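You operate a simulated robot arm through the tools that you are given. There is no shell and no other tool.

You run a simulated two-armed robot. Do the job below in one go: nothing can be reset, and whatever is moved stays where it is left.

JOB
Clamp the coupler, wipe up the oil stain and set 30 kPa.
Fine: coupler in the tester's cup, clamp shut; green sponge, put back after; switch the tester on last. Set down upright: what you pick out. What is to be rubbed or washed off counts as gone when no trace of it is left.

The check looks at the end state, three seconds after you hand in, the way a careful person would. Anything else that was tipped, shoved, dropped, spilled or broken makes it a failure.

ROBOT AND FRAMES
Two 7-joint arms with fingered hands on one trunk that stands fixed in place. Base frame: the origin is at the foot of the trunk, x ahead of it, y to its left, z up. Readings come in m, degrees, newtons and seconds.
The left shoulder is at [0.04, 0.147, 1.255], the right one opposite. Each reaches about 0.868 m from its shoulder. Payload 4 kg a hand.
Tool frame (each hand has its own): the origin (TCP) lies between the finger pads and is the grasp point; the fingertips stand 0.026 m ahead of it; z points along the fingers, y is the line along which they close. The gripper opens to 0.148 m; its body begins 0.073 m behind the TCP. The gripper is a hand of 3 fingers: y runs from the thumb to the fingers, the wrist lies at [0, 0, -0.224] in the tool frame, and closing takes about 1.5 s.
Orientation is that of the tool frame in the base frame, as a unit quaternion [w, x, y, z]. With the fingers straight down and closing along the base's y, the tool's x points along the base's -x, its y along +y and its z along -z.

CONTROLS
- The arms move only by the tool play_rows. It takes "left_plan", "right_plan" or both (then of equal length, played together; a hand with none holds still); each is a list of rows, each a list of 6 numbers: the shift along the tool's x, y, z in units of 40 mm (1.0 is 40 mm), then the turn, a rotation vector about the tool's x, y, z in units of 4 degrees (1.0 is 4 degrees). In form: [[tx, ty, tz, wx, wy, wz], ...]. A call has 1 to 20 rows; each row shifts and turns the commanded pose from where the row before left it, along the tool's axes as they then stand. "left_hand" and "right_hand" are, for a hand that has rows, the closure, from 0 (fully open) to 1 (shut), set as the call begins (left out, the last holds). A call with a number of a shift or a turn outside -1 to 1 is refused whole. Rows are played at 5 a second. More than 0.05 m and 8.6 degrees between two rows, or a gripper value outside its range, and nothing of the call is played. A pose out of reach is approached as far as the arm can. The call stops where the force on the tool passes 70 N (or 10 N more than at its start, if that is more) or the arm is blocked; 0.2 s more then pass. The fingers move at their own pace (about 0.108 m/s each) and stop on an object; they squeeze with about 32 N. The grip force told is the motor's: it shows also when the fingers shut on nothing. Time passes only in rows, and 0.2 s behind the last, so rows that do not move let the fingers close. The reply holds the time, the measured pose of the TCP, the force on the tool along the base axes, the opening and the grip force, in the units named above and with some noise, with the torque about the TCP (base axes, N m) and any sound that the robot's microphone picked up.
- Cameras (640 x 400 px; columns grow to the right, rows downward): "scene" is now at [0.0886, 0.0465, 1.4721]; the picture's right is [0.55, -0.84, 0.00], its down [-0.57, -0.37, -0.74] and it looks along [0.62, 0.40, -0.68] (base axes); focal length 294 px, centre (320, 200). "left" rides on the left gripper at [-0.068, -0.039, -0.09] in its tool frame; the picture's right is [0.50, -0.87, 0.00], its down [0.66, 0.38, -0.65] and it looks along [0.57, 0.33, 0.76] (tool axes); focal length 222 px, centre (320, 200). "right" rides on the right gripper at [0.068, -0.039, -0.09] in its tool frame; the picture's right is [0.50, 0.87, 0.00], its down [-0.65, 0.38, -0.65] and it looks along [-0.57, 0.33, 0.76] (tool axes); focal length 222 px, centre (320, 200).
- grab_frame(camera): a new picture of that camera. The clock stands still meanwhile.
- move_column(by): moves the trunk up (or, below 0, down) by that many m; the arms and the scene camera ride with it, the base frame stays. It gives what a move gives, with no picture.
- finger_targets(finger1, finger2, thumb_bend, hand): sets how far each is bent, from 0 (flat) to 100 (curled in); at 30 the hand is open as for a grip, at 70 the pads meet at the TCP. One left out holds its place. A second passes; each finger stops where it meets its share of the squeeze, and holds until it gets a number again. A gripper value or a shape takes the hand back. It gives what a move gives, with no picture; readings hold the bend of each and the force on the fingers (four entries, about 0 where the hand has none), thumb and palm.
- set_grasp(shape, hand): the hand has 3 fingers and takes this shape, open, in about a second: jaw (thumb against the fingers, like two jaws); tri (thumb and two fingers); tip (a fingertip pinch); poke (one finger out to press); point (the index stretched); flat (the hand flat); cup (the hand cupped); fist (a fist). The gripper value then closes the fingers along that shape, each until it touches; the sizes above hold for jaw. It gives what a move gives, with no picture.
- pan_tilt(pan, tilt): turns the head with the scene camera to pan (to the left, within 86 degrees either way) and tilt (down, from -29 to 69), counted from straight ahead of the robot. It gives what a move gives.
- pixel_to_xyz(camera, pixels): for up to 12 pixels [column, row] of the newest picture of that camera ("zoom" is the newest enlarged one), the place [x, y, z] in the base frame of the surface seen there, good to about 0.002 m. The clock stands still meanwhile.
- close_up(camera, box): a new picture of the part [left, top, right, bottom] of that camera's present view, enlarged. The clock stands still meanwhile.
- finish_job(): hands the job in; it is judged then, once.

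Leave the grippers open and the arms clear of the work at the hand-in unless told otherwise.

The tools are called after "Emit:" as a command line: name --argument value ..., lists and objects as JSON in quotes. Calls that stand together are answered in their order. play_rows: Moves the arms, as the interface text tells. Its arguments: {"type":"object","properties":{"left_plan":{"type":"array"},"left_hand":{"type":"number"},"right_plan":{"type":"array"},"right_hand":{"type":"number"}},"required":[]} The other tools are called the same way: move_column (by) moves the trunk up or down; set_grasp (shape, hand) gives the hand a shape; finger_targets (finger1, finger2, thumb_bend, hand) moves the fingers one by one; pan_tilt (pan, tilt) turns the head that bears the scene camera; grab_frame (camera) takes a picture; pixel_to_xyz (camera, pixels) gives the place of the surface under pixels of a picture; close_up (camera, box) takes an enlarged picture of a part of a camera's view; finish_job () hands the job in.

At the start:

```text
time_s: 0.0
left_tcp_pos: [0.3306, 0.4025, 1.1949]
left_orientation: [0.001, 0.0, 1.0, 0.001]
left_contact_force: [0.0, -0.1, 0.2]
left_ft_torque: [-0.02, 0.0, 0.02]
left_opening: 0.1478
left_grasp_force: 0.0
left_shape: jaw
left_bend: [30.0, 30.0, 30.0]
left_finger forces: [0.0, 0.1, 0.0, 0.0, 0.0, 0.1]
right_tcp_pos: [0.4502, 0.0279, 1.1687]
right_orientation: [-0.001, 0.0, 1.0, 0.0]
right_contact_force: [-0.6, 0.6, 0.0]
right_ft_torque: [0.0, 0.01, 0.0]
right_opening: 0.1479
right_grasp_force: 0.2
right_shape: jaw
right_bend: [30.0, 30.0, 30.0]
right_finger forces: [0.1, 0.0, 0.0, 0.0, 0.0, 0.0]
trunk travel left (down, up): [-0.425, 0.081]
head pan, tilt (commanded): [33.3, 42.6]
```

scene: 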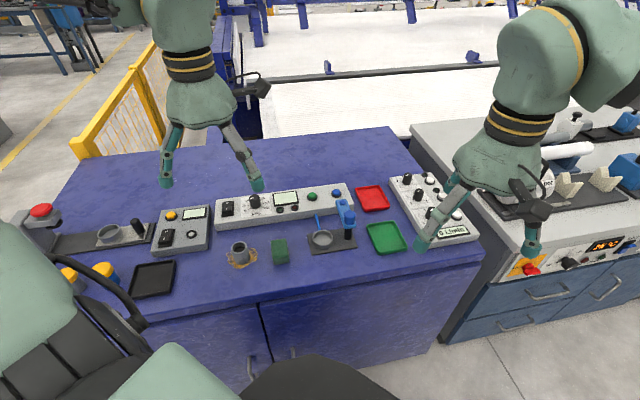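
right: 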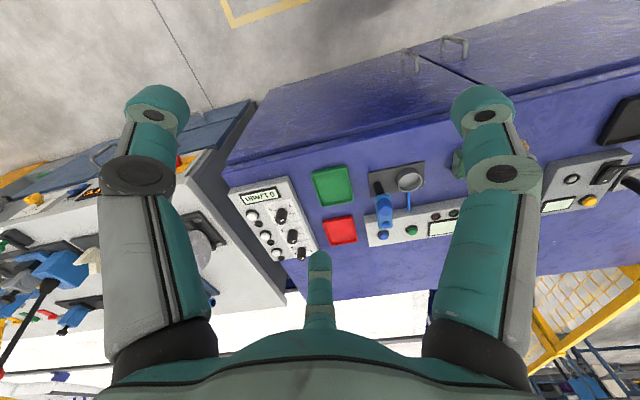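
left: 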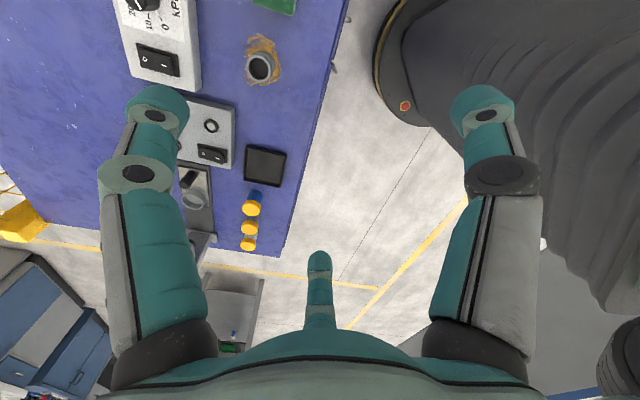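

I see a blue bench with several devices: a tester with cup and blue clamp near (330,235), a coupler on a stain near (240,250), a green sponge near (280,250). I will zoom in on these first.

Emit:
close_up --camera "scene" --box '[200, 170, 420, 300]'

Emit:
close_up --camera "scene" --box '[20, 180, 240, 310]'

Emit:
close_up --camera "scene" --box '[340, 150, 640, 300]'

```text
2.91 times, centred on (310, 235) of scene
```

zoom: 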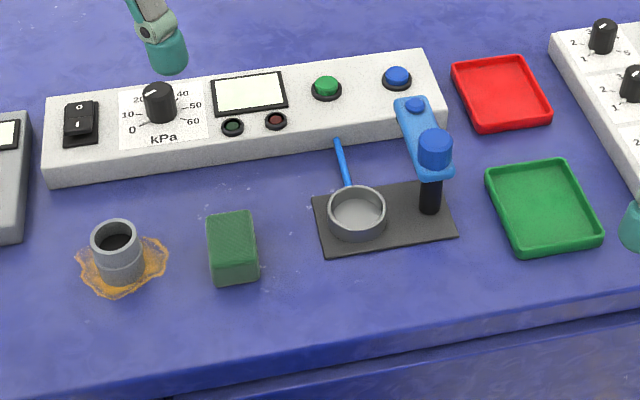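

```text
2.91 times, centred on (130, 245) of scene
```

zoom: 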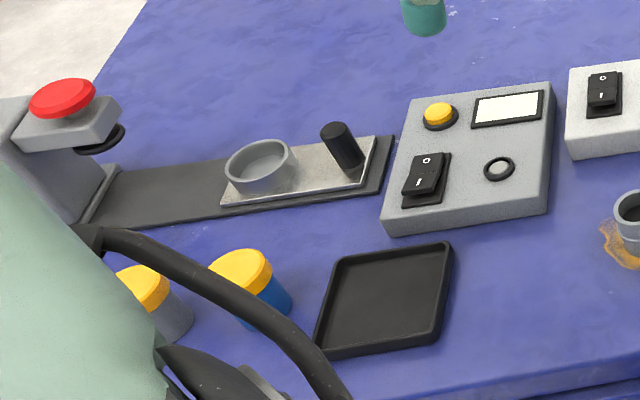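

```text
2.13 times, centred on (490, 225) of scene
```

zoom: 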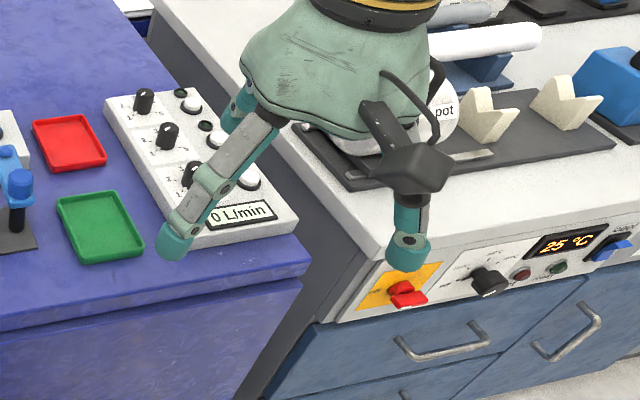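

The tester is the long grey box with a kPa dial; the cup and blue clamp stand in front of it. I zoom closer on the clamp, dial and coupler.

Emit:
close_up --camera "scene" --box '[295, 180, 375, 260]'

Emit:
close_up --camera "scene" --box '[210, 180, 290, 230]'

Emit:
close_up --camera "scene" --box '[215, 225, 305, 280]'

Emit:
close_up --camera "right" --box '[300, 130, 480, 260]'

```text
5.00 times, centred on (335, 220) of scene
```

zoom: 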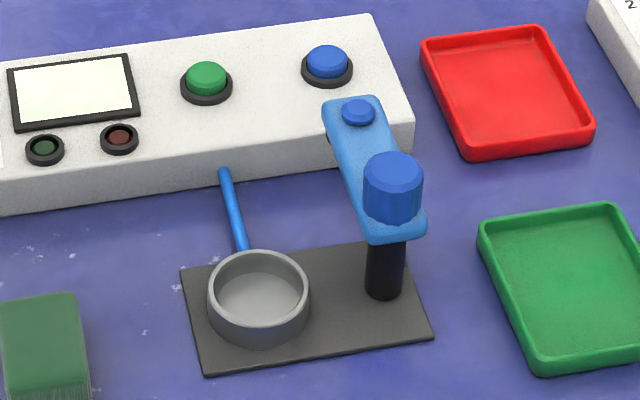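

```text
8.00 times, centred on (250, 205) of scene
```

zoom: 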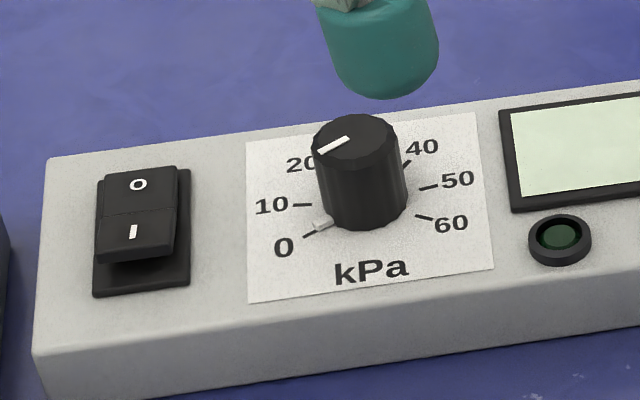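

```text
7.11 times, centred on (260, 252) of scene
```

zoom: 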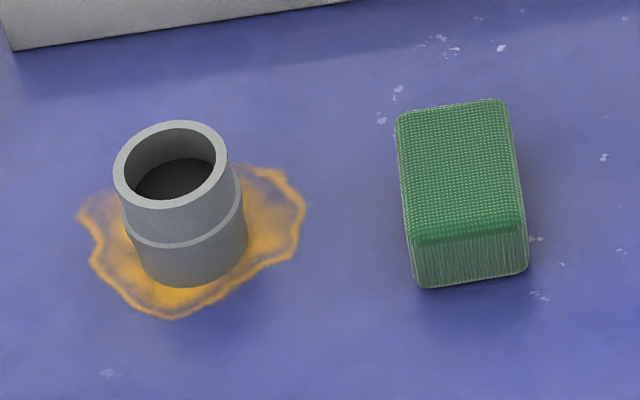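

```text
3.08 times, centred on (390, 195) of right
```

zoom: 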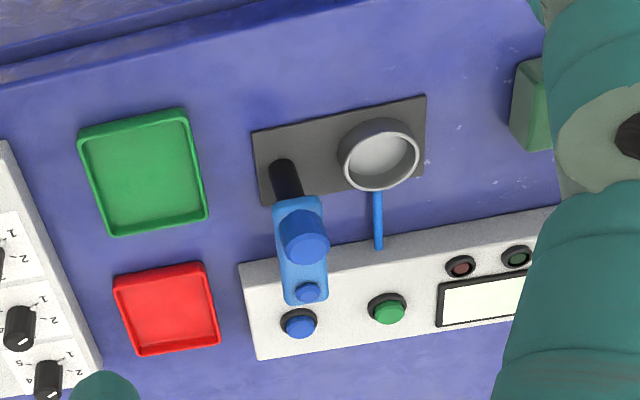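

The dial's mark points at 0, the rocker is off, the clamp arm is swung away from the cup, and the coupler stands upright on the orange-brown stain. I'll measure places, starting with a close view of the coupler and sponge.

Emit:
close_up --camera "scene" --box '[215, 225, 305, 280]'

Emit:
pixel_to_xyz --camera "zoom" --pixels '[[175, 128], [120, 180], [222, 180], [165, 203], [190, 283], [460, 110], [405, 120], [500, 105], [415, 235], [520, 228], [420, 283], [525, 268]]'

Emit:
pixel_to_xyz --camera "zoom" --pixels '[[82, 218], [95, 265], [170, 318], [300, 205], [292, 245], [270, 172], [240, 280], [350, 250], [400, 70], [180, 175]]'

```text
7.11 times, centred on (260, 252) of scene
```

zoom: 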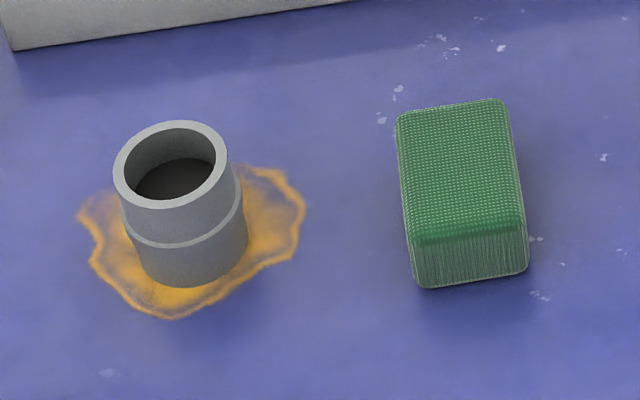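

```text
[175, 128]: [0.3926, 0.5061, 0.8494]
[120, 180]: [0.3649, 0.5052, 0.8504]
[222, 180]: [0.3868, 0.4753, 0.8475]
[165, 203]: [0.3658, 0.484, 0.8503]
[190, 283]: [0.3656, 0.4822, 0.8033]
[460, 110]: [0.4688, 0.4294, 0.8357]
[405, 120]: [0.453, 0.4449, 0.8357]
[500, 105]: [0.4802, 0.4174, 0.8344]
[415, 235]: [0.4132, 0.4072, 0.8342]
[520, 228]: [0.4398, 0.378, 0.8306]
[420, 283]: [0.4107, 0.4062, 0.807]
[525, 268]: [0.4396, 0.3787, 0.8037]
```

```text
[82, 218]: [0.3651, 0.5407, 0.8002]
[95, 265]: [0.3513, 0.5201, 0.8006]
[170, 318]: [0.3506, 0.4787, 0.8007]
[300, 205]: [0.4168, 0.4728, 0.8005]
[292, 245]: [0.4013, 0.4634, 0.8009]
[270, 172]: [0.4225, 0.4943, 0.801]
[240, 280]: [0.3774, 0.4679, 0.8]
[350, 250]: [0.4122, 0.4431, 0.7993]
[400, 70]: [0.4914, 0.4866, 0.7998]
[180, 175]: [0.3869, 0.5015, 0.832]
```

The bench top is at z≈0.80; the coupler is centred near (0.378, 0.492), 0.05 tall. Next I measure the tester's dial and switch, and the cup and clamp.

Emit:
close_up --camera "scene" --box '[295, 180, 375, 260]'

Emit:
pixel_to_xyz --camera "zoom" --pixels '[[260, 255], [212, 300], [308, 298], [258, 317], [258, 345], [260, 300], [395, 172], [394, 205], [358, 108], [330, 108], [378, 108], [395, 235]]'

Emit:
pixel_to_xyz --camera "zoom" --pixels '[[385, 295], [385, 262], [225, 172], [243, 245], [186, 270], [210, 370], [430, 335], [358, 122], [420, 225], [368, 225], [330, 138], [326, 60]]'

Emit:
close_up --camera "scene" --box '[210, 180, 290, 230]'

Emit:
pixel_to_xyz --camera "zoom" --pixels '[[352, 145], [318, 152], [350, 138], [309, 234], [302, 205], [320, 175], [407, 164], [429, 188], [425, 217], [323, 223], [370, 225], [368, 120]]'

Emit:
pixel_to_xyz --camera "zoom" --pixels '[[138, 184], [134, 232], [106, 180], [176, 172], [100, 250], [170, 250], [95, 293], [188, 282], [134, 255], [60, 200], [250, 160], [480, 130]]'

```text
5.00 times, centred on (335, 220) of scene
```

zoom: 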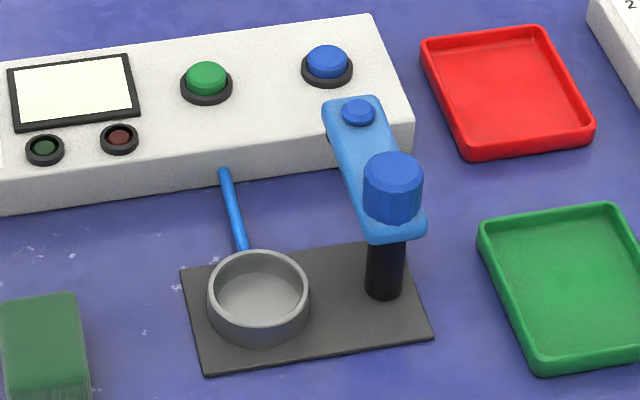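

```text
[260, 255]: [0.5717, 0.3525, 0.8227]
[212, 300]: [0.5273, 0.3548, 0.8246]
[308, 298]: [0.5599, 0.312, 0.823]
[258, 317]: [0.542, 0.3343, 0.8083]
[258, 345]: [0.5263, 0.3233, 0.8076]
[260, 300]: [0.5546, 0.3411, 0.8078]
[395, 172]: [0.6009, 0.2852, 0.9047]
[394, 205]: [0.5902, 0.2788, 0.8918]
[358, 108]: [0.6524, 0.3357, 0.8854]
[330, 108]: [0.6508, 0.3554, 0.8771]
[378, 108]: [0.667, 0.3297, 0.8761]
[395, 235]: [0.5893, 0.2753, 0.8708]
```

```text
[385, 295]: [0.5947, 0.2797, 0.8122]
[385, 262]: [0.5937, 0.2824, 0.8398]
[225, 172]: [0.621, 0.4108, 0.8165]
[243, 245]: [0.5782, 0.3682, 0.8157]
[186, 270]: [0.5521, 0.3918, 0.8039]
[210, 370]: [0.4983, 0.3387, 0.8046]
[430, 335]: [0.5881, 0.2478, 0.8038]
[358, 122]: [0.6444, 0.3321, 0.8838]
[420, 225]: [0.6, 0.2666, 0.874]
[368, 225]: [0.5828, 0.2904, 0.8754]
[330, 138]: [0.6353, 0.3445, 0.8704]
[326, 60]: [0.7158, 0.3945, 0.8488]
```

```text
8.00 times, centred on (250, 205) of scene
```

zoom: 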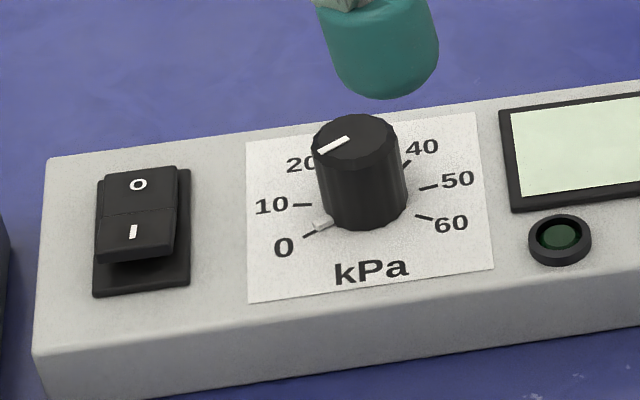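

```text
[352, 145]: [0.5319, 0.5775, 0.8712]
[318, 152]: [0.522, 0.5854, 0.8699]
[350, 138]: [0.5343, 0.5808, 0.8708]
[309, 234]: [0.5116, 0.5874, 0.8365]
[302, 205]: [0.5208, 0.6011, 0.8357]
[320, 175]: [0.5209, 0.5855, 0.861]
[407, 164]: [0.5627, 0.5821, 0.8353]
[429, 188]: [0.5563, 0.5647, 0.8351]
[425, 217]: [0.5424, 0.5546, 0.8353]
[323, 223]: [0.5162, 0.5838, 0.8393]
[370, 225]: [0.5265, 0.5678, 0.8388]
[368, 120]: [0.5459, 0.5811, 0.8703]
```

```text
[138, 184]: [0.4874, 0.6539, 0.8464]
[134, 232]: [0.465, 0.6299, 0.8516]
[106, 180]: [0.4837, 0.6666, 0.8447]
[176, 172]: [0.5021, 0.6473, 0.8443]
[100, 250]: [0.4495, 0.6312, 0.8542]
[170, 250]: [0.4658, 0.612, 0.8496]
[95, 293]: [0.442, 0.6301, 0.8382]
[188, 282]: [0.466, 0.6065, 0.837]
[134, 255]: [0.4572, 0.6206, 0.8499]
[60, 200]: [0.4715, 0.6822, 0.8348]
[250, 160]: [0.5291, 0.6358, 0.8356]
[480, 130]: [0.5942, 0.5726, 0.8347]
```

The bench runs at 45° (right = [0.71,-0.71], forward = [0.71,0.71]). Cup centre is about (0.549, 0.338), clamp post about (0.60, 0.285), dial about (0.535, 0.577). I now check where the left hand's fingers are, at (155,110), (485,110) and (320,265) in the left picture.

Emit:
grab_frame --camera "left"

Emit:
pixel_to_xyz --camera "left" --pixels '[[155, 95], [155, 115], [485, 95], [485, 115], [320, 262], [320, 290], [150, 180], [490, 180], [320, 325]]'

Emit:
grab_frame --camera "scene"

Emit:
pixel_to_xyz --camera "scene" --pixels '[[165, 182], [255, 183], [245, 85], [420, 245], [530, 248], [265, 88], [545, 165], [550, 190]]'

```text
taken
```

left: 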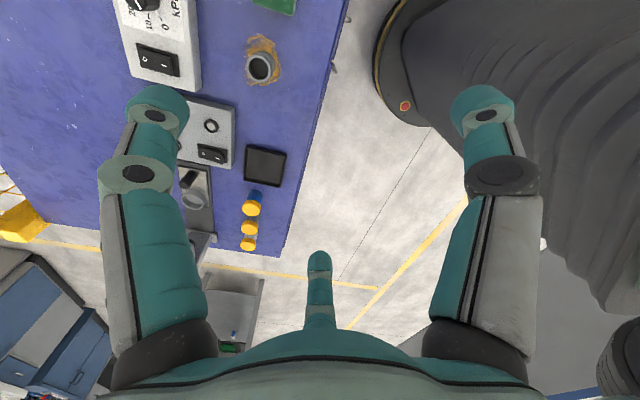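

```text
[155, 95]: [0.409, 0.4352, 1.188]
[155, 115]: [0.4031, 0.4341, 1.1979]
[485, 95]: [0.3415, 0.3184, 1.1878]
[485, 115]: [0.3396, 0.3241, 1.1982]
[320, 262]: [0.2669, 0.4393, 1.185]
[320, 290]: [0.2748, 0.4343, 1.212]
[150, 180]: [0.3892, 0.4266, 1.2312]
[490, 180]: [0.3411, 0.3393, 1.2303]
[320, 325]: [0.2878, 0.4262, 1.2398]
```

```text
taken
```

scene: 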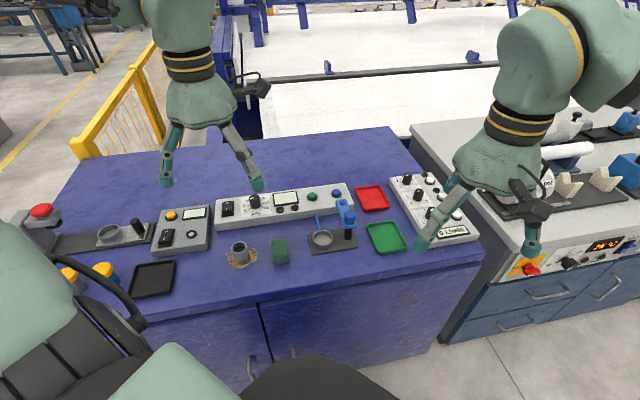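

```text
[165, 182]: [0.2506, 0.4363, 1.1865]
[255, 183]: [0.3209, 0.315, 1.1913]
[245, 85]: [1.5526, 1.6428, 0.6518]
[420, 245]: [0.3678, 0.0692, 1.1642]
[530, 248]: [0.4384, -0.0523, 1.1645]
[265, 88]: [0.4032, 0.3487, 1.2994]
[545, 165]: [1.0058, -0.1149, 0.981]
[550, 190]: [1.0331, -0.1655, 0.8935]
```

The hand's three digits sit at 120° (thumb toward base -y, fingers at ±30°/150°). At the present yaw the gaps suit both coupler and cup. I move the left hand above the coupler at (0.378, 0.492), TCP z≈1.0, half closing it.

Emit:
play_rows --left_plan '[[-0.1975, 0.373, 0.8125, 0, 0, 0], [-0.1975, 0.373, 0.8125, 0, 0, 0], [-0.1975, 0.373, 0.8125, 0, 0, 0], [-0.1975, 0.373, 0.8125, 0, 0, 0], [-0.1975, 0.373, 0.8125, 0, 0, 0], [-0.1975, 0.373, 0.8125, 0, 0, 0]]' --left_hand 0.45

Emit:
grab_frame --camera "left"

Emit:
grab_frame --camera "scene"

```text
time_s: 1.4
left_tcp_pos: [0.3771, 0.4933, 0.9972]
left_orientation: [0.0, -0.001, 1.0, -0.001]
left_contact_force: [-0.2, 1.0, 0.1]
left_ft_torque: [-0.01, 0.03, -0.01]
left_opening: 0.0819
left_grasp_force: 0.0
left_shape: jaw
left_bend: [34.0, 34.0, 70.0]
left_finger forces: [0.0, 0.0, 0.0, 0.1, 0.0, 0.0]
right_tcp_pos: [0.4501, 0.0294, 1.1693]
right_orientation: [-0.001, 0.0, 1.0, 0.0]
right_contact_force: [0.4, -0.5, 0.3]
right_ft_torque: [-0.06, 0.01, 0.02]
right_opening: 0.1478
right_grasp_force: 0.0
right_shape: jaw
right_bend: [30.0, 30.0, 30.0]
right_finger forces: [0.0, 0.0, 0.0, 0.0, 0.0, 0.0]
trunk travel left (down, up): [-0.425, 0.081]
head pan, tilt (commanded): [33.3, 42.6]
```

```text
taken
```

left: 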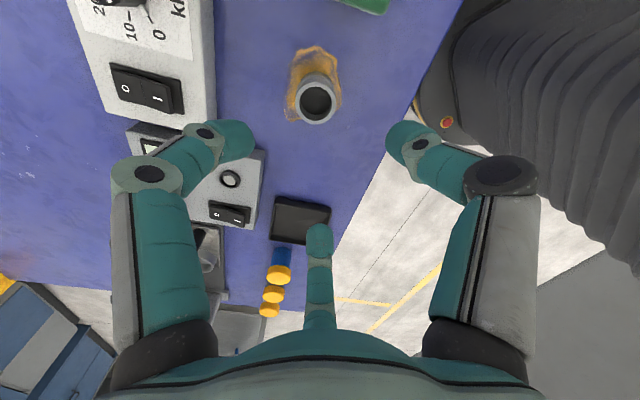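

```text
taken
```

scene: 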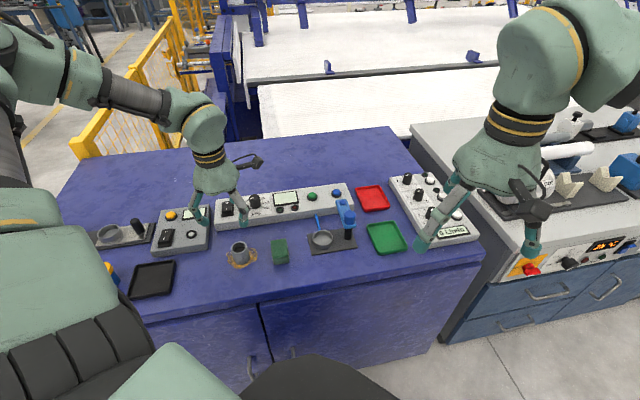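

The hand is above the coupler with the digits half closed (opening 0.082). I measure the coupler's rim in the left picture around (316,103) for a better centre.

Emit:
close_up --camera "left" --box '[270, 30, 370, 140]'

Emit:
pixel_to_xyz --camera "left" --pixels '[[316, 86], [298, 102], [334, 102], [316, 121], [303, 90], [329, 90], [303, 114], [329, 114]]'

```text
3.64 times, centred on (320, 85) of left
```

zoom: 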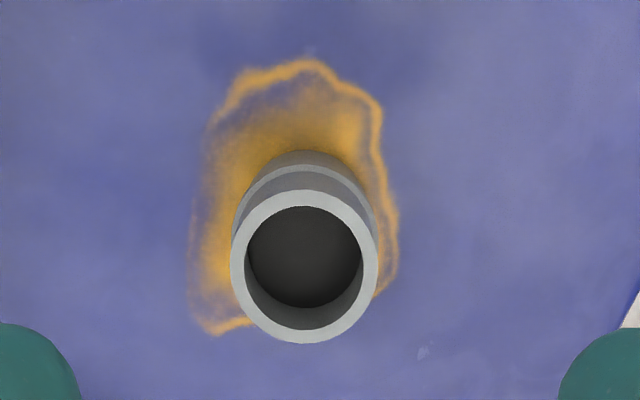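

```text
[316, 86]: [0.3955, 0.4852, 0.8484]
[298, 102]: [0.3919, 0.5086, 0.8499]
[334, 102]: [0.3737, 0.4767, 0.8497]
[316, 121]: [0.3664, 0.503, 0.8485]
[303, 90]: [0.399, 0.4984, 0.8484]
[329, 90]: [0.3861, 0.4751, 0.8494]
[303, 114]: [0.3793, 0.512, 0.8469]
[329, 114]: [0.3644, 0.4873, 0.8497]
```

The coupler's centre from the left camera is (0.382, 0.493), diameter about 0.041. I check how the half-closed fingertips sit in height before going down.

Emit:
pixel_to_xyz --camera "left" --pixels '[[240, 140], [225, 135], [205, 132], [175, 150], [150, 175], [400, 140], [415, 135], [430, 140], [495, 175], [320, 230], [320, 262], [320, 290]]'

```text
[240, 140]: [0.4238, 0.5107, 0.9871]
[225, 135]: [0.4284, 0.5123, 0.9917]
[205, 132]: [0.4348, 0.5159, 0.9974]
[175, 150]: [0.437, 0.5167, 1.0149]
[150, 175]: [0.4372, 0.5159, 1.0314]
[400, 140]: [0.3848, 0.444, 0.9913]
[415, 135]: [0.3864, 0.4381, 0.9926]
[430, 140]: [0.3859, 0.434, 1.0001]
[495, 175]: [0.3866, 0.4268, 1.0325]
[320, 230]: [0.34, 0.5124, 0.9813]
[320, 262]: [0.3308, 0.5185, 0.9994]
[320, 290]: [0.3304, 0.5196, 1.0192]
```

The fingertips reach about 0.02 ahead of the TCP at this closure. I check the grey box's near corners at (262,152) and (255,205) in the left picture, to be sure the fingers clear it when I go down.

Emit:
pixel_to_xyz --camera "left" --pixels '[[263, 152], [255, 200], [330, 210], [275, 200], [212, 120], [200, 20]]'

```text
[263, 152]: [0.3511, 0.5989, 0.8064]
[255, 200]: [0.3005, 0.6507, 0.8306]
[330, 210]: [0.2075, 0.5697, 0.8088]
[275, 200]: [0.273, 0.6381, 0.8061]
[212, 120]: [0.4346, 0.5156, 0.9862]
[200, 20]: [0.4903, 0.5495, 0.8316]
```

The box is 0.11 m away, so the fingers clear. I go down to TCP z≈0.885 (tips above the coupler rim) and shift +5 mm in x, then look.

Emit:
play_rows --left_plan '[[-0.04, 0, 0.9, 0, 0, 0], [-0.04, 0, 0.95, 0, 0, 0], [-0.045, 0, 0.95, 0, 0, 0]]'

Emit:
grab_frame --camera "left"

Emit:
close_up --camera "scene" --box '[170, 170, 310, 290]'

```text
time_s: 2.2
left_tcp_pos: [0.3821, 0.4917, 0.8866]
left_orientation: [0.0, 0.0, 1.0, -0.001]
left_contact_force: [-0.7, -1.3, 0.0]
left_ft_torque: [-0.01, 0.02, 0.01]
left_opening: 0.082
left_grasp_force: 0.0
left_shape: jaw
left_bend: [34.0, 34.0, 70.0]
left_finger forces: [0.1, 0.0, 0.0, 0.0, 0.0, 0.0]
right_tcp_pos: [0.4516, 0.0279, 1.1683]
right_orientation: [0.0, 0.0, 1.0, 0.0]
right_contact_force: [0.4, -0.4, -1.4]
right_ft_torque: [-0.04, 0.05, -0.03]
right_opening: 0.1479
right_grasp_force: 0.0
right_shape: jaw
right_bend: [30.0, 30.0, 30.0]
right_finger forces: [0.1, 0.1, 0.0, 0.0, 0.1, 0.0]
trunk travel left (down, up): [-0.425, 0.081]
head pan, tilt (commanded): [33.3, 42.6]
```

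```text
taken
```

left: 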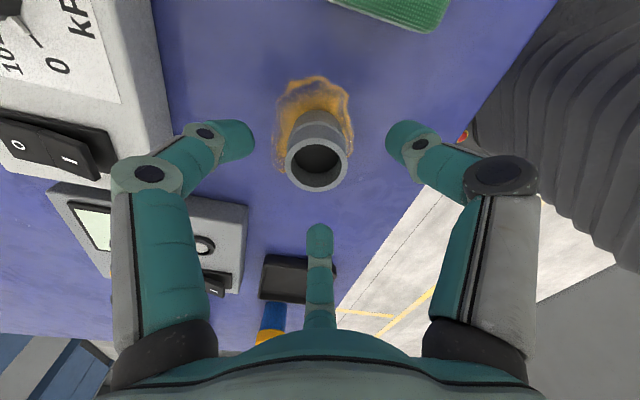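

```text
3.33 times, centred on (240, 230) of scene
```

zoom: 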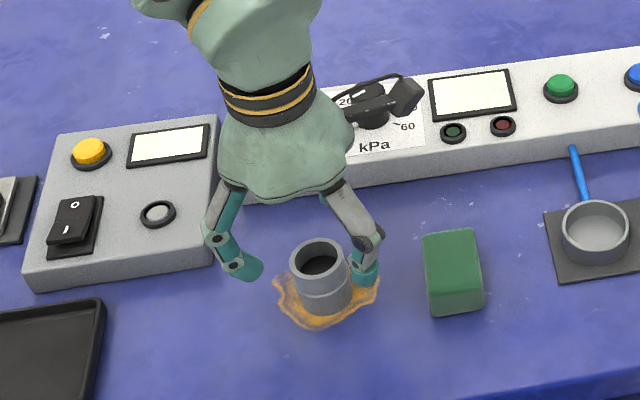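

The coupler sits centred under the hand (rim at (317,163), axis at about (320,166)). I go down to TCP z≈0.846.

Emit:
play_rows --left_plan '[[-0.02, 0.03, 0.5, 0, 0, 0], [0, 0, 0.52, 0, 0, 0]]'

Emit:
grab_frame --camera "left"

Emit:
close_up --camera "scene" --box '[190, 200, 290, 280]'

```text
time_s: 2.8
left_tcp_pos: [0.3847, 0.493, 0.8463]
left_orientation: [0.0, 0.0, 1.0, 0.0]
left_contact_force: [-0.4, 0.6, -0.1]
left_ft_torque: [0.0, 0.04, 0.0]
left_opening: 0.0817
left_grasp_force: 0.0
left_shape: jaw
left_bend: [34.0, 34.0, 70.0]
left_finger forces: [0.0, 0.0, 0.0, 0.0, 0.0, 0.0]
right_tcp_pos: [0.4509, 0.0272, 1.1676]
right_orientation: [-0.001, 0.0, 1.0, 0.0]
right_contact_force: [0.9, -0.7, -0.3]
right_ft_torque: [0.01, -0.01, 0.0]
right_opening: 0.1481
right_grasp_force: 0.2
right_shape: jaw
right_bend: [30.0, 30.0, 30.0]
right_finger forces: [0.0, 0.0, 0.0, 0.0, 0.0, 0.0]
trunk travel left (down, up): [-0.425, 0.081]
head pan, tilt (commanded): [33.3, 42.6]
```

```text
taken
```

left: 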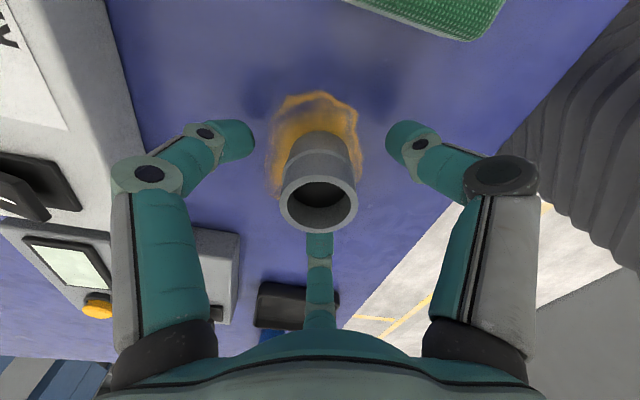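

```text
5.00 times, centred on (240, 240) of scene
```

zoom: 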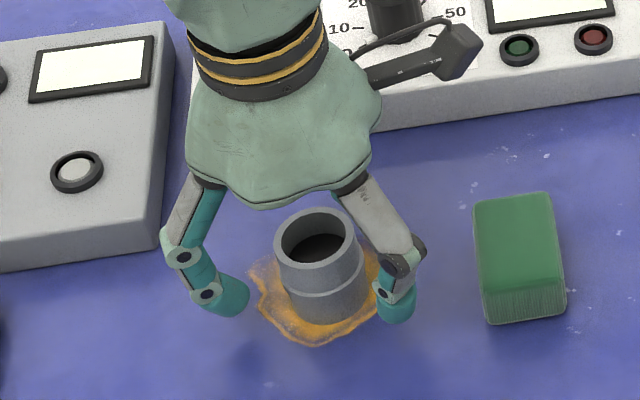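

The digits surround the coupler evenly. I close the hand on it.

Emit:
play_rows --left_plan '[[0, 0, 0, 0, 0, 0], [0, 0, 0, 0, 0, 0], [0, 0, 0, 0, 0, 0], [0, 0, 0, 0, 0, 0], [0, 0, 0, 0, 0, 0], [0, 0, 0, 0, 0, 0], [0, 0, 0, 0, 0, 0], [0, 0, 0, 0, 0, 0]]' --left_hand 1.0

Emit:
grab_frame --camera "left"

Emit:
close_up --camera "scene" --box '[190, 200, 290, 280]'

```text
time_s: 4.6
left_tcp_pos: [0.3829, 0.4937, 0.8474]
left_orientation: [0.0, 0.0, 1.0, 0.0]
left_contact_force: [-0.6, 0.5, 0.4]
left_ft_torque: [-0.01, -0.01, -0.02]
left_opening: 0.0343
left_grasp_force: 32.1
left_shape: jaw
left_bend: [76.0, 76.0, 70.0]
left_finger forces: [28.6, 28.9, 0.1, 0.0, 28.9, 0.0]
right_tcp_pos: [0.451, 0.0286, 1.1681]
right_orientation: [-0.001, 0.0, 1.0, 0.001]
right_contact_force: [-0.6, 0.9, -1.2]
right_ft_torque: [0.02, 0.05, -0.02]
right_opening: 0.148
right_grasp_force: 0.1
right_shape: jaw
right_bend: [30.0, 30.0, 30.0]
right_finger forces: [0.1, 0.0, 0.0, 0.1, 0.1, 0.0]
trunk travel left (down, up): [-0.425, 0.081]
head pan, tilt (commanded): [33.3, 42.6]
```

```text
taken
```

left: 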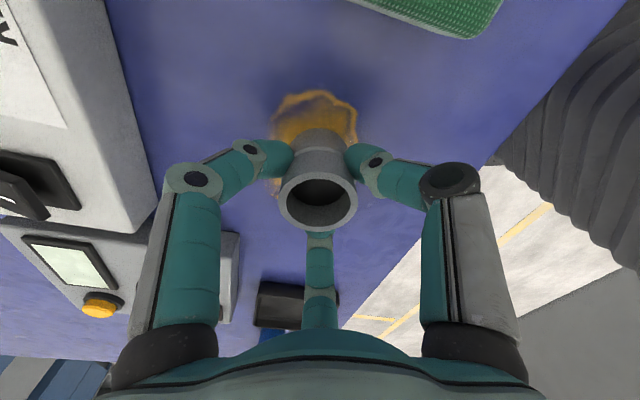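

```text
5.00 times, centred on (240, 240) of scene
```

zoom: 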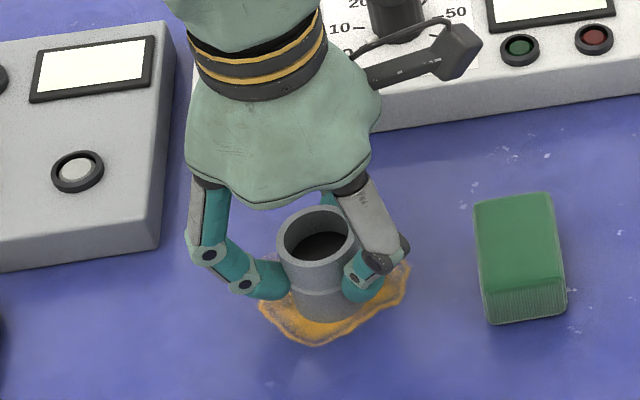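

The grip holds (about 29 N on each digit, opening 0.034). I lift the coupler straight up 0.12 m.

Emit:
play_rows --left_plan '[[0, 0, -0.5, 0, 0, 0], [0, 0, -0.8, 0, 0, 0], [0, 0, -0.9, 0, 0, 0], [0, 0, -0.8, 0, 0, 0]]'

Emit:
grab_frame --camera "left"

Emit:
close_up --camera "scene" --box '[170, 170, 290, 280]'

```text
time_s: 5.6
left_tcp_pos: [0.385, 0.4928, 0.9661]
left_orientation: [0.0, 0.0, 1.0, -0.001]
left_contact_force: [0.2, -0.6, -0.3]
left_ft_torque: [-0.01, 0.01, -0.01]
left_opening: 0.0339
left_grasp_force: 31.7
left_shape: jaw
left_bend: [76.0, 76.0, 70.0]
left_finger forces: [28.7, 28.8, 0.0, 0.0, 28.8, 0.1]
right_tcp_pos: [0.4501, 0.0276, 1.1697]
right_orientation: [0.0, -0.001, 1.0, 0.0]
right_contact_force: [-0.2, -0.6, -0.4]
right_ft_torque: [-0.02, 0.01, -0.01]
right_opening: 0.1477
right_grasp_force: 0.0
right_shape: jaw
right_bend: [30.0, 30.0, 30.0]
right_finger forces: [0.0, 0.0, 0.0, 0.1, 0.0, 0.0]
trunk travel left (down, up): [-0.425, 0.081]
head pan, tilt (commanded): [33.3, 42.6]
```

```text
taken
```

left: 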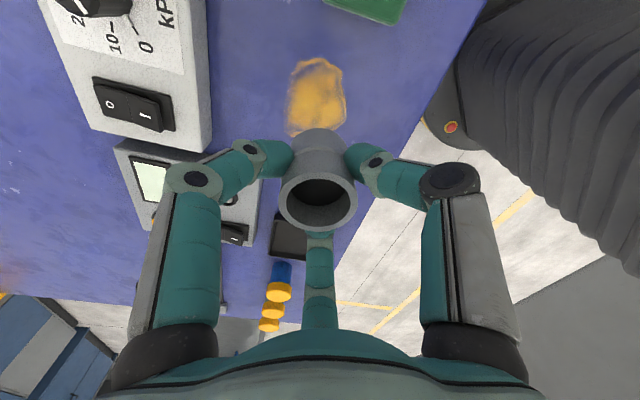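

```text
3.64 times, centred on (230, 225) of scene
```

zoom: 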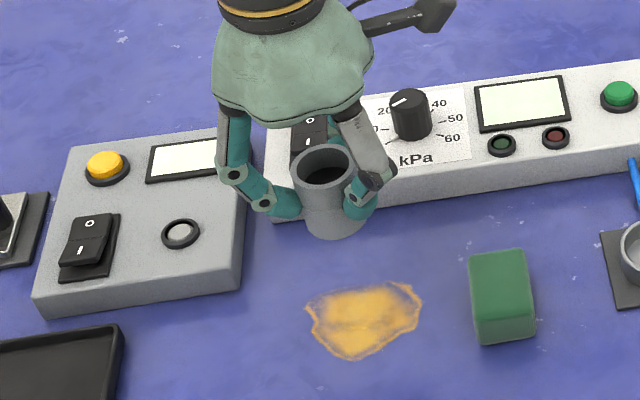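

The coupler is lifted upright and the whole stain shows. I measure the fingertips' and coupler's lowest points, and the stain outline, in this zoom.

Emit:
pixel_to_xyz --camera "zoom" --pixels '[[285, 217], [285, 200], [360, 217], [335, 235], [320, 228], [306, 310], [320, 340], [347, 358], [386, 348], [422, 305], [408, 283], [322, 297]]'

Emit:
pixel_to_xyz --camera "left" --pixels '[[283, 200], [354, 200], [318, 228], [318, 178], [318, 60], [292, 100], [345, 100], [290, 133], [340, 75], [299, 66]]'

```text
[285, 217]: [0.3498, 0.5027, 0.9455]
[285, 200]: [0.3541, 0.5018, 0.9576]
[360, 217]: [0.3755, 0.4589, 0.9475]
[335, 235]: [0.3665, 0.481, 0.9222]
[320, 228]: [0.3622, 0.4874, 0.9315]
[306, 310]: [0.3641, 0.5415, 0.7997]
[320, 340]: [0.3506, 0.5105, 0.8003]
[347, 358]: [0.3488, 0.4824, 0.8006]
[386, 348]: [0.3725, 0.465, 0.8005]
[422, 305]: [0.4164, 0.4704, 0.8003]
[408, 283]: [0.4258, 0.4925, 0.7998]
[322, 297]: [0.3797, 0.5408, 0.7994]
```

```text
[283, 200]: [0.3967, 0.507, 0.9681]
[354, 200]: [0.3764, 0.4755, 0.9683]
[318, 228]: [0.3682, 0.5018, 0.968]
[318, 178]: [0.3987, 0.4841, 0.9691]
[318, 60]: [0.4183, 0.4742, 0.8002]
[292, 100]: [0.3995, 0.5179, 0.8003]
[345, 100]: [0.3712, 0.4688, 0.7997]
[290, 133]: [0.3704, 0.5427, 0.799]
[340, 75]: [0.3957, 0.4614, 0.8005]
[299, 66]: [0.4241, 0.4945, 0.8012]
```

The fingertips end 0.025 above the coupler's base, above the cup rim (0.016 deep), so the hand won't hit the cup. I move across to above the cup at about (0.549, 0.338), staying at z≈0.966.

Emit:
play_rows --left_plan '[[-0.682, -0.645, 0, 0, 0, 0], [-0.682, -0.645, 0, 0, 0, 0], [-0.682, -0.645, 0, 0, 0, 0], [-0.682, -0.645, 0, 0, 0, 0], [-0.682, -0.645, 0, 0, 0, 0], [-0.682, -0.645, 0, 0, 0, 0]]'

Emit:
grab_frame --camera "left"

Emit:
close_up --camera "scene" --box '[260, 150, 400, 270]'

```text
time_s: 7.0
left_tcp_pos: [0.5479, 0.3376, 0.9669]
left_orientation: [0.0, 0.0, 1.0, 0.0]
left_contact_force: [-0.3, 0.5, -0.3]
left_ft_torque: [-0.01, -0.01, 0.0]
left_opening: 0.0342
left_grasp_force: 32.0
left_shape: jaw
left_bend: [76.0, 76.0, 70.0]
left_finger forces: [28.8, 29.0, 0.1, 0.1, 28.6, 0.0]
right_tcp_pos: [0.4509, 0.0282, 1.1691]
right_orientation: [-0.001, -0.001, 1.0, 0.0]
right_contact_force: [0.3, -0.1, -0.7]
right_ft_torque: [0.01, -0.02, -0.02]
right_opening: 0.1478
right_grasp_force: 0.0
right_shape: jaw
right_bend: [30.0, 30.0, 30.0]
right_finger forces: [0.0, 0.0, 0.1, 0.0, 0.0, 0.0]
trunk travel left (down, up): [-0.425, 0.081]
head pan, tilt (commanded): [33.3, 42.6]
```

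```text
taken
```

left: 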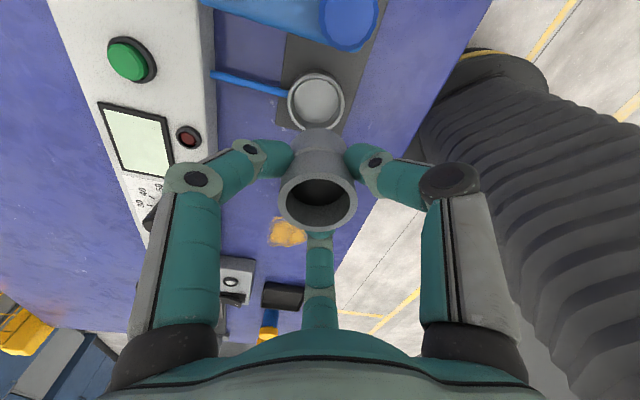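

```text
3.33 times, centred on (330, 210) of scene
```

zoom: 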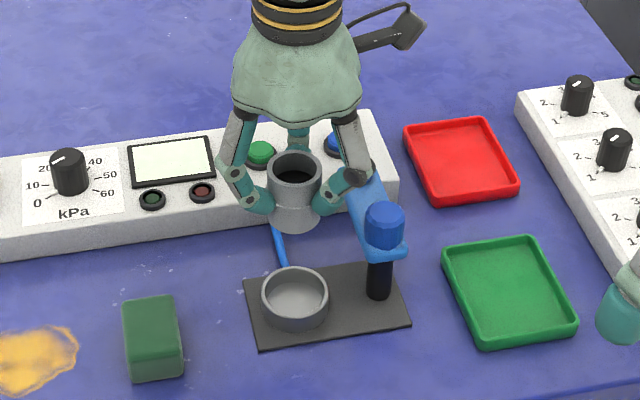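

The cup is visible in the left picture around (316,101). I zoom and measure its rim for the exact centre.

Emit:
close_up --camera "left" --box '[270, 60, 366, 140]'

Emit:
pixel_to_xyz --camera "left" --pixels '[[290, 102], [342, 102], [316, 75], [316, 127], [299, 82], [334, 82], [298, 121], [335, 121], [316, 100], [305, 100], [327, 100]]'

```text
5.00 times, centred on (318, 100) of left
```

zoom: 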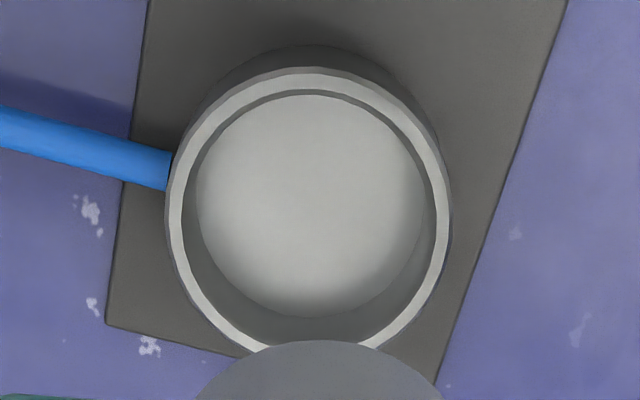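

```text
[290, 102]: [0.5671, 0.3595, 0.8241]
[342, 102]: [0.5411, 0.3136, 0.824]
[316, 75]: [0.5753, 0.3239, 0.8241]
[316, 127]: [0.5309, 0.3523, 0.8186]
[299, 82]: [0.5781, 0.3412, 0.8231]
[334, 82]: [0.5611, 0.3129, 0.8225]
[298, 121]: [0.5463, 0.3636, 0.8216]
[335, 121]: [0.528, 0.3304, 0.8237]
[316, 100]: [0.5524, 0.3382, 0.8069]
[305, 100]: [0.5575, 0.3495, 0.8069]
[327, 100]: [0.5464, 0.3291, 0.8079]
```

The cup centre is about (0.552, 0.338), roughly 3.5 mm further in +x than the hand. I correct for that while lowering to about 9 mm above the cup rim, then look again.

Emit:
play_rows --left_plan '[[-0.03, 0.005, 0.7, 0, 0, 0], [-0.03, 0.005, 0.7, 0, 0, 0], [-0.03, 0.005, 0.7, 0, 0, 0]]'

Emit:
grab_frame --camera "left"

Emit:
close_up --camera "scene" --box '[280, 170, 380, 260]'

Emit:
close_up --camera "left" --box '[270, 100, 366, 240]'

```text
time_s: 7.8
left_tcp_pos: [0.5146, 0.3514, 0.9213]
left_orientation: [0.001, 0.0, 1.0, 0.0]
left_contact_force: [-0.4, -0.3, -0.5]
left_ft_torque: [0.0, -0.03, -0.01]
left_opening: 0.0341
left_grasp_force: 32.0
left_shape: jaw
left_bend: [76.0, 76.0, 70.0]
left_finger forces: [28.9, 29.0, 0.0, 0.0, 28.6, 0.0]
left hand out of reach, approached as far as the arm can: row 1, 2, 3
right_tcp_pos: [0.4502, 0.0286, 1.1693]
right_orientation: [-0.001, 0.0, 1.0, 0.0]
right_contact_force: [-0.5, -1.0, 0.1]
right_ft_torque: [0.02, -0.01, 0.02]
right_opening: 0.148
right_grasp_force: 0.0
right_shape: jaw
right_bend: [30.0, 30.0, 30.0]
right_finger forces: [0.0, 0.0, 0.1, 0.0, 0.1, 0.0]
trunk travel left (down, up): [-0.425, 0.081]
head pan, tilt (commanded): [33.3, 42.6]
```

```text
taken
```

left: 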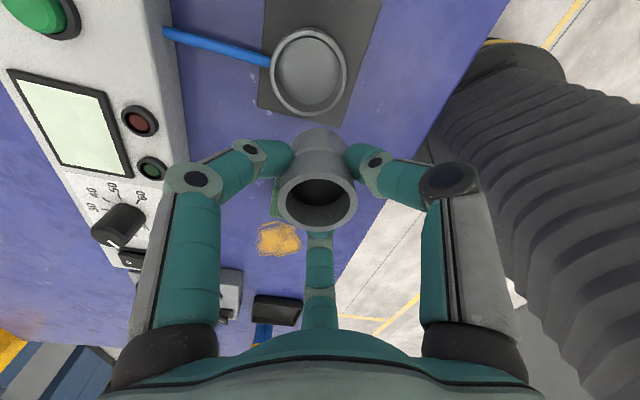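

```text
4.44 times, centred on (330, 215) of scene
```

zoom: 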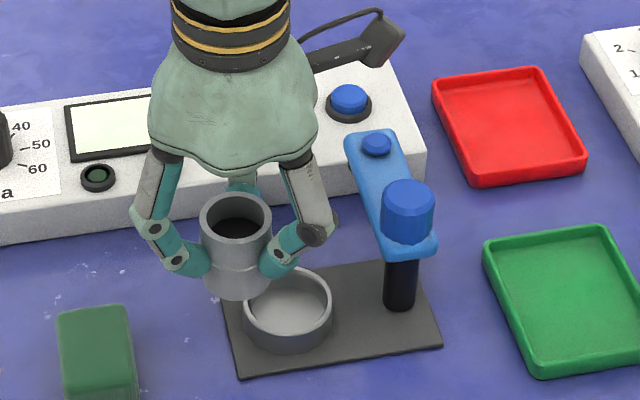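

```text
2.86 times, centred on (318, 170) of left
```

zoom: 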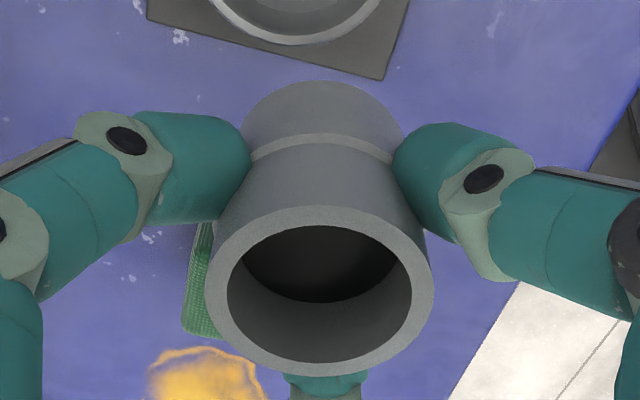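

The arm cannot reach that low here: it stopped at (0.515, 0.351, 0.921), held coupler still clear of everything. Lowering the trunk should help, so I first raise the hand 0.16 m.

Emit:
play_rows --left_plan '[[0, 0, -1, 0, 0, 0], [0, 0, -1, 0, 0, 0], [0, 0, -1, 0, 0, 0], [0, 0, -1, 0, 0, 0]]'

Emit:
grab_frame --camera "scene"

Emit:
grab_frame --camera "right"

```text
time_s: 8.8
left_tcp_pos: [0.5129, 0.35, 1.0833]
left_orientation: [0.0, -0.001, 1.0, 0.0]
left_contact_force: [0.2, -0.5, -0.6]
left_ft_torque: [0.01, -0.05, 0.03]
left_opening: 0.0341
left_grasp_force: 32.0
left_shape: jaw
left_bend: [76.0, 76.0, 70.0]
left_finger forces: [28.8, 29.0, 0.0, 0.0, 28.7, 0.0]
right_tcp_pos: [0.4494, 0.0281, 1.1684]
right_orientation: [0.0, 0.001, 1.0, 0.001]
right_contact_force: [-0.7, -0.3, 0.1]
right_ft_torque: [-0.02, -0.03, -0.02]
right_opening: 0.1482
right_grasp_force: 0.1
right_shape: jaw
right_bend: [30.0, 30.0, 30.0]
right_finger forces: [0.0, 0.0, 0.0, 0.0, 0.1, 0.1]
trunk travel left (down, up): [-0.425, 0.081]
head pan, tilt (commanded): [33.3, 42.6]
```

```text
taken
```

scene: 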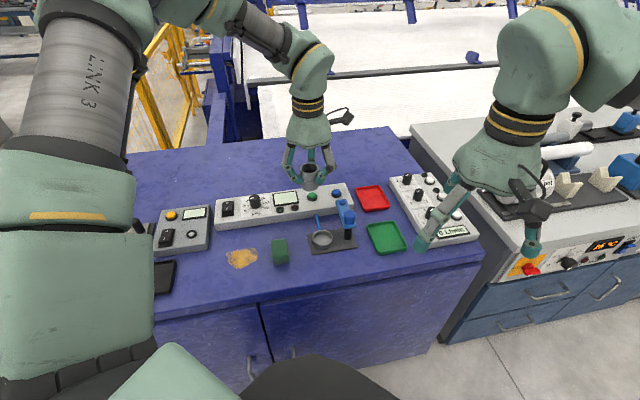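

```text
taken
```

right: 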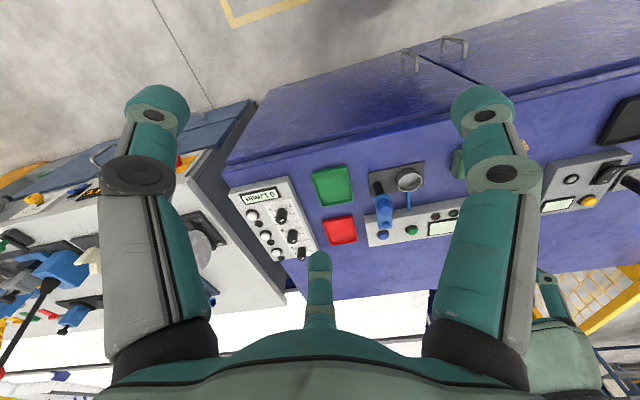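

The elbow is high and there is room. I lower the trunk 0.15 m (left TCP to about 0.933, still clear above the cup; right hand to about 1.02).

Emit:
move_column --by -0.15

Emit:
grab_frame --camera "scene"

Emit:
grab_frame --camera "left"

```text
time_s: 10.6
left_tcp_pos: [0.5139, 0.3504, 0.933]
left_orientation: [0.001, 0.0, 1.0, 0.0]
left_contact_force: [0.2, -0.2, -1.5]
left_ft_torque: [0.02, -0.02, -0.03]
left_opening: 0.0338
left_grasp_force: 31.7
left_shape: jaw
left_bend: [76.0, 76.0, 70.0]
left_finger forces: [28.7, 29.1, 0.1, 0.1, 28.7, 0.0]
right_tcp_pos: [0.4504, 0.0271, 1.0194]
right_orientation: [-0.001, 0.0, 1.0, 0.0]
right_contact_force: [-0.3, 0.4, 0.4]
right_ft_torque: [-0.02, 0.01, 0.0]
right_opening: 0.1479
right_grasp_force: 0.0
right_shape: jaw
right_bend: [30.0, 30.0, 30.0]
right_finger forces: [0.1, 0.1, 0.0, 0.1, 0.1, 0.0]
trunk travel left (down, up): [-0.275, 0.231]
head pan, tilt (commanded): [33.3, 42.6]
```

```text
taken
```

scene: 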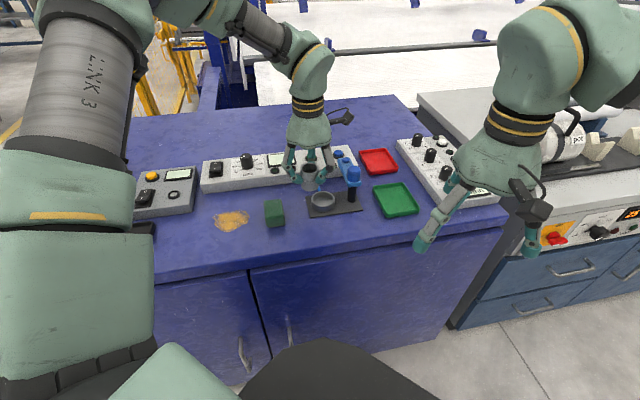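

```text
taken
```

left: 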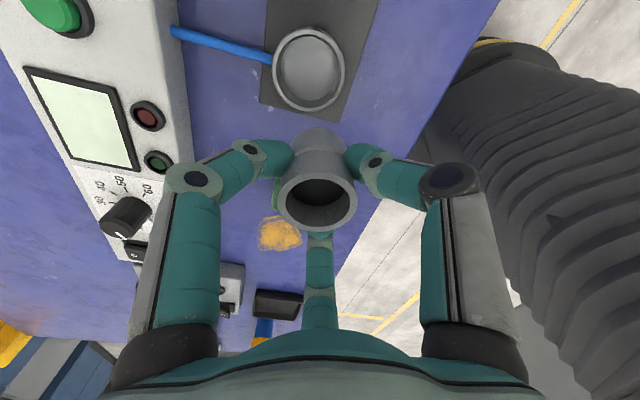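

Now I shift to over the cup: about +0.0385 in x and -0.0124 in y, keeping the height.

Emit:
play_rows --left_plan '[[-0.48, -0.155, 0, 0, 0, 0], [-0.48, -0.155, 0, 0, 0, 0], [0, 0, 0, 0, 0, 0]]'

Emit:
grab_frame --camera "left"

Emit:
close_up --camera "left" --box '[256, 70, 384, 150]'

Emit:
close_up --camera "left" --box '[256, 155, 384, 235]'

```text
time_s: 11.3
left_tcp_pos: [0.5519, 0.3369, 0.9318]
left_orientation: [0.0, -0.001, 1.0, -0.001]
left_contact_force: [-0.2, -0.1, -0.5]
left_ft_torque: [0.02, -0.03, -0.01]
left_opening: 0.0339
left_grasp_force: 31.4
left_shape: jaw
left_bend: [76.0, 76.0, 70.0]
left_finger forces: [28.8, 29.0, 0.0, 0.1, 28.6, 0.0]
right_tcp_pos: [0.4498, 0.0274, 1.0177]
right_orientation: [0.0, 0.0, 1.0, 0.001]
right_contact_force: [0.2, 0.9, -0.5]
right_ft_torque: [-0.03, -0.01, 0.02]
right_opening: 0.1479
right_grasp_force: 0.0
right_shape: jaw
right_bend: [30.0, 30.0, 30.0]
right_finger forces: [0.0, 0.1, 0.0, 0.0, 0.0, 0.0]
trunk travel left (down, up): [-0.275, 0.231]
head pan, tilt (commanded): [33.3, 42.6]
```

```text
taken
```

left: 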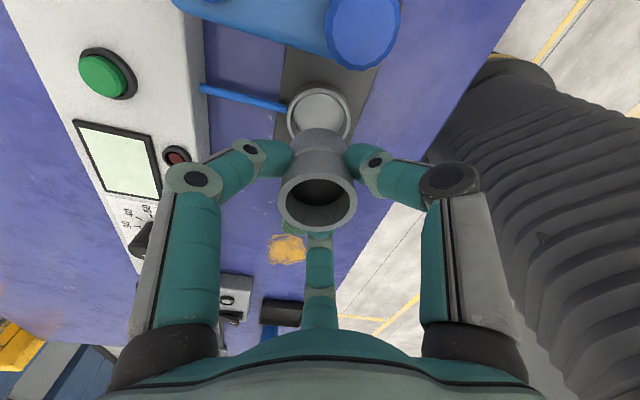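

```text
5.00 times, centred on (320, 110) of left
```

zoom: 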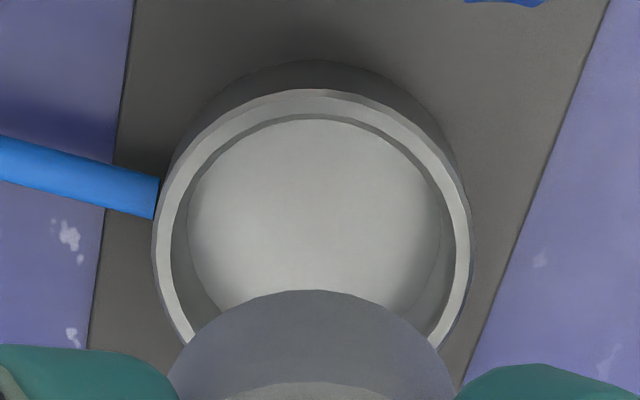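

```text
5.00 times, centred on (320, 195) of left
```

zoom: 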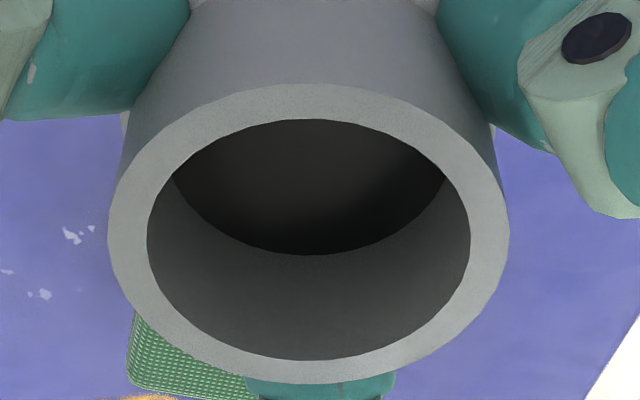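

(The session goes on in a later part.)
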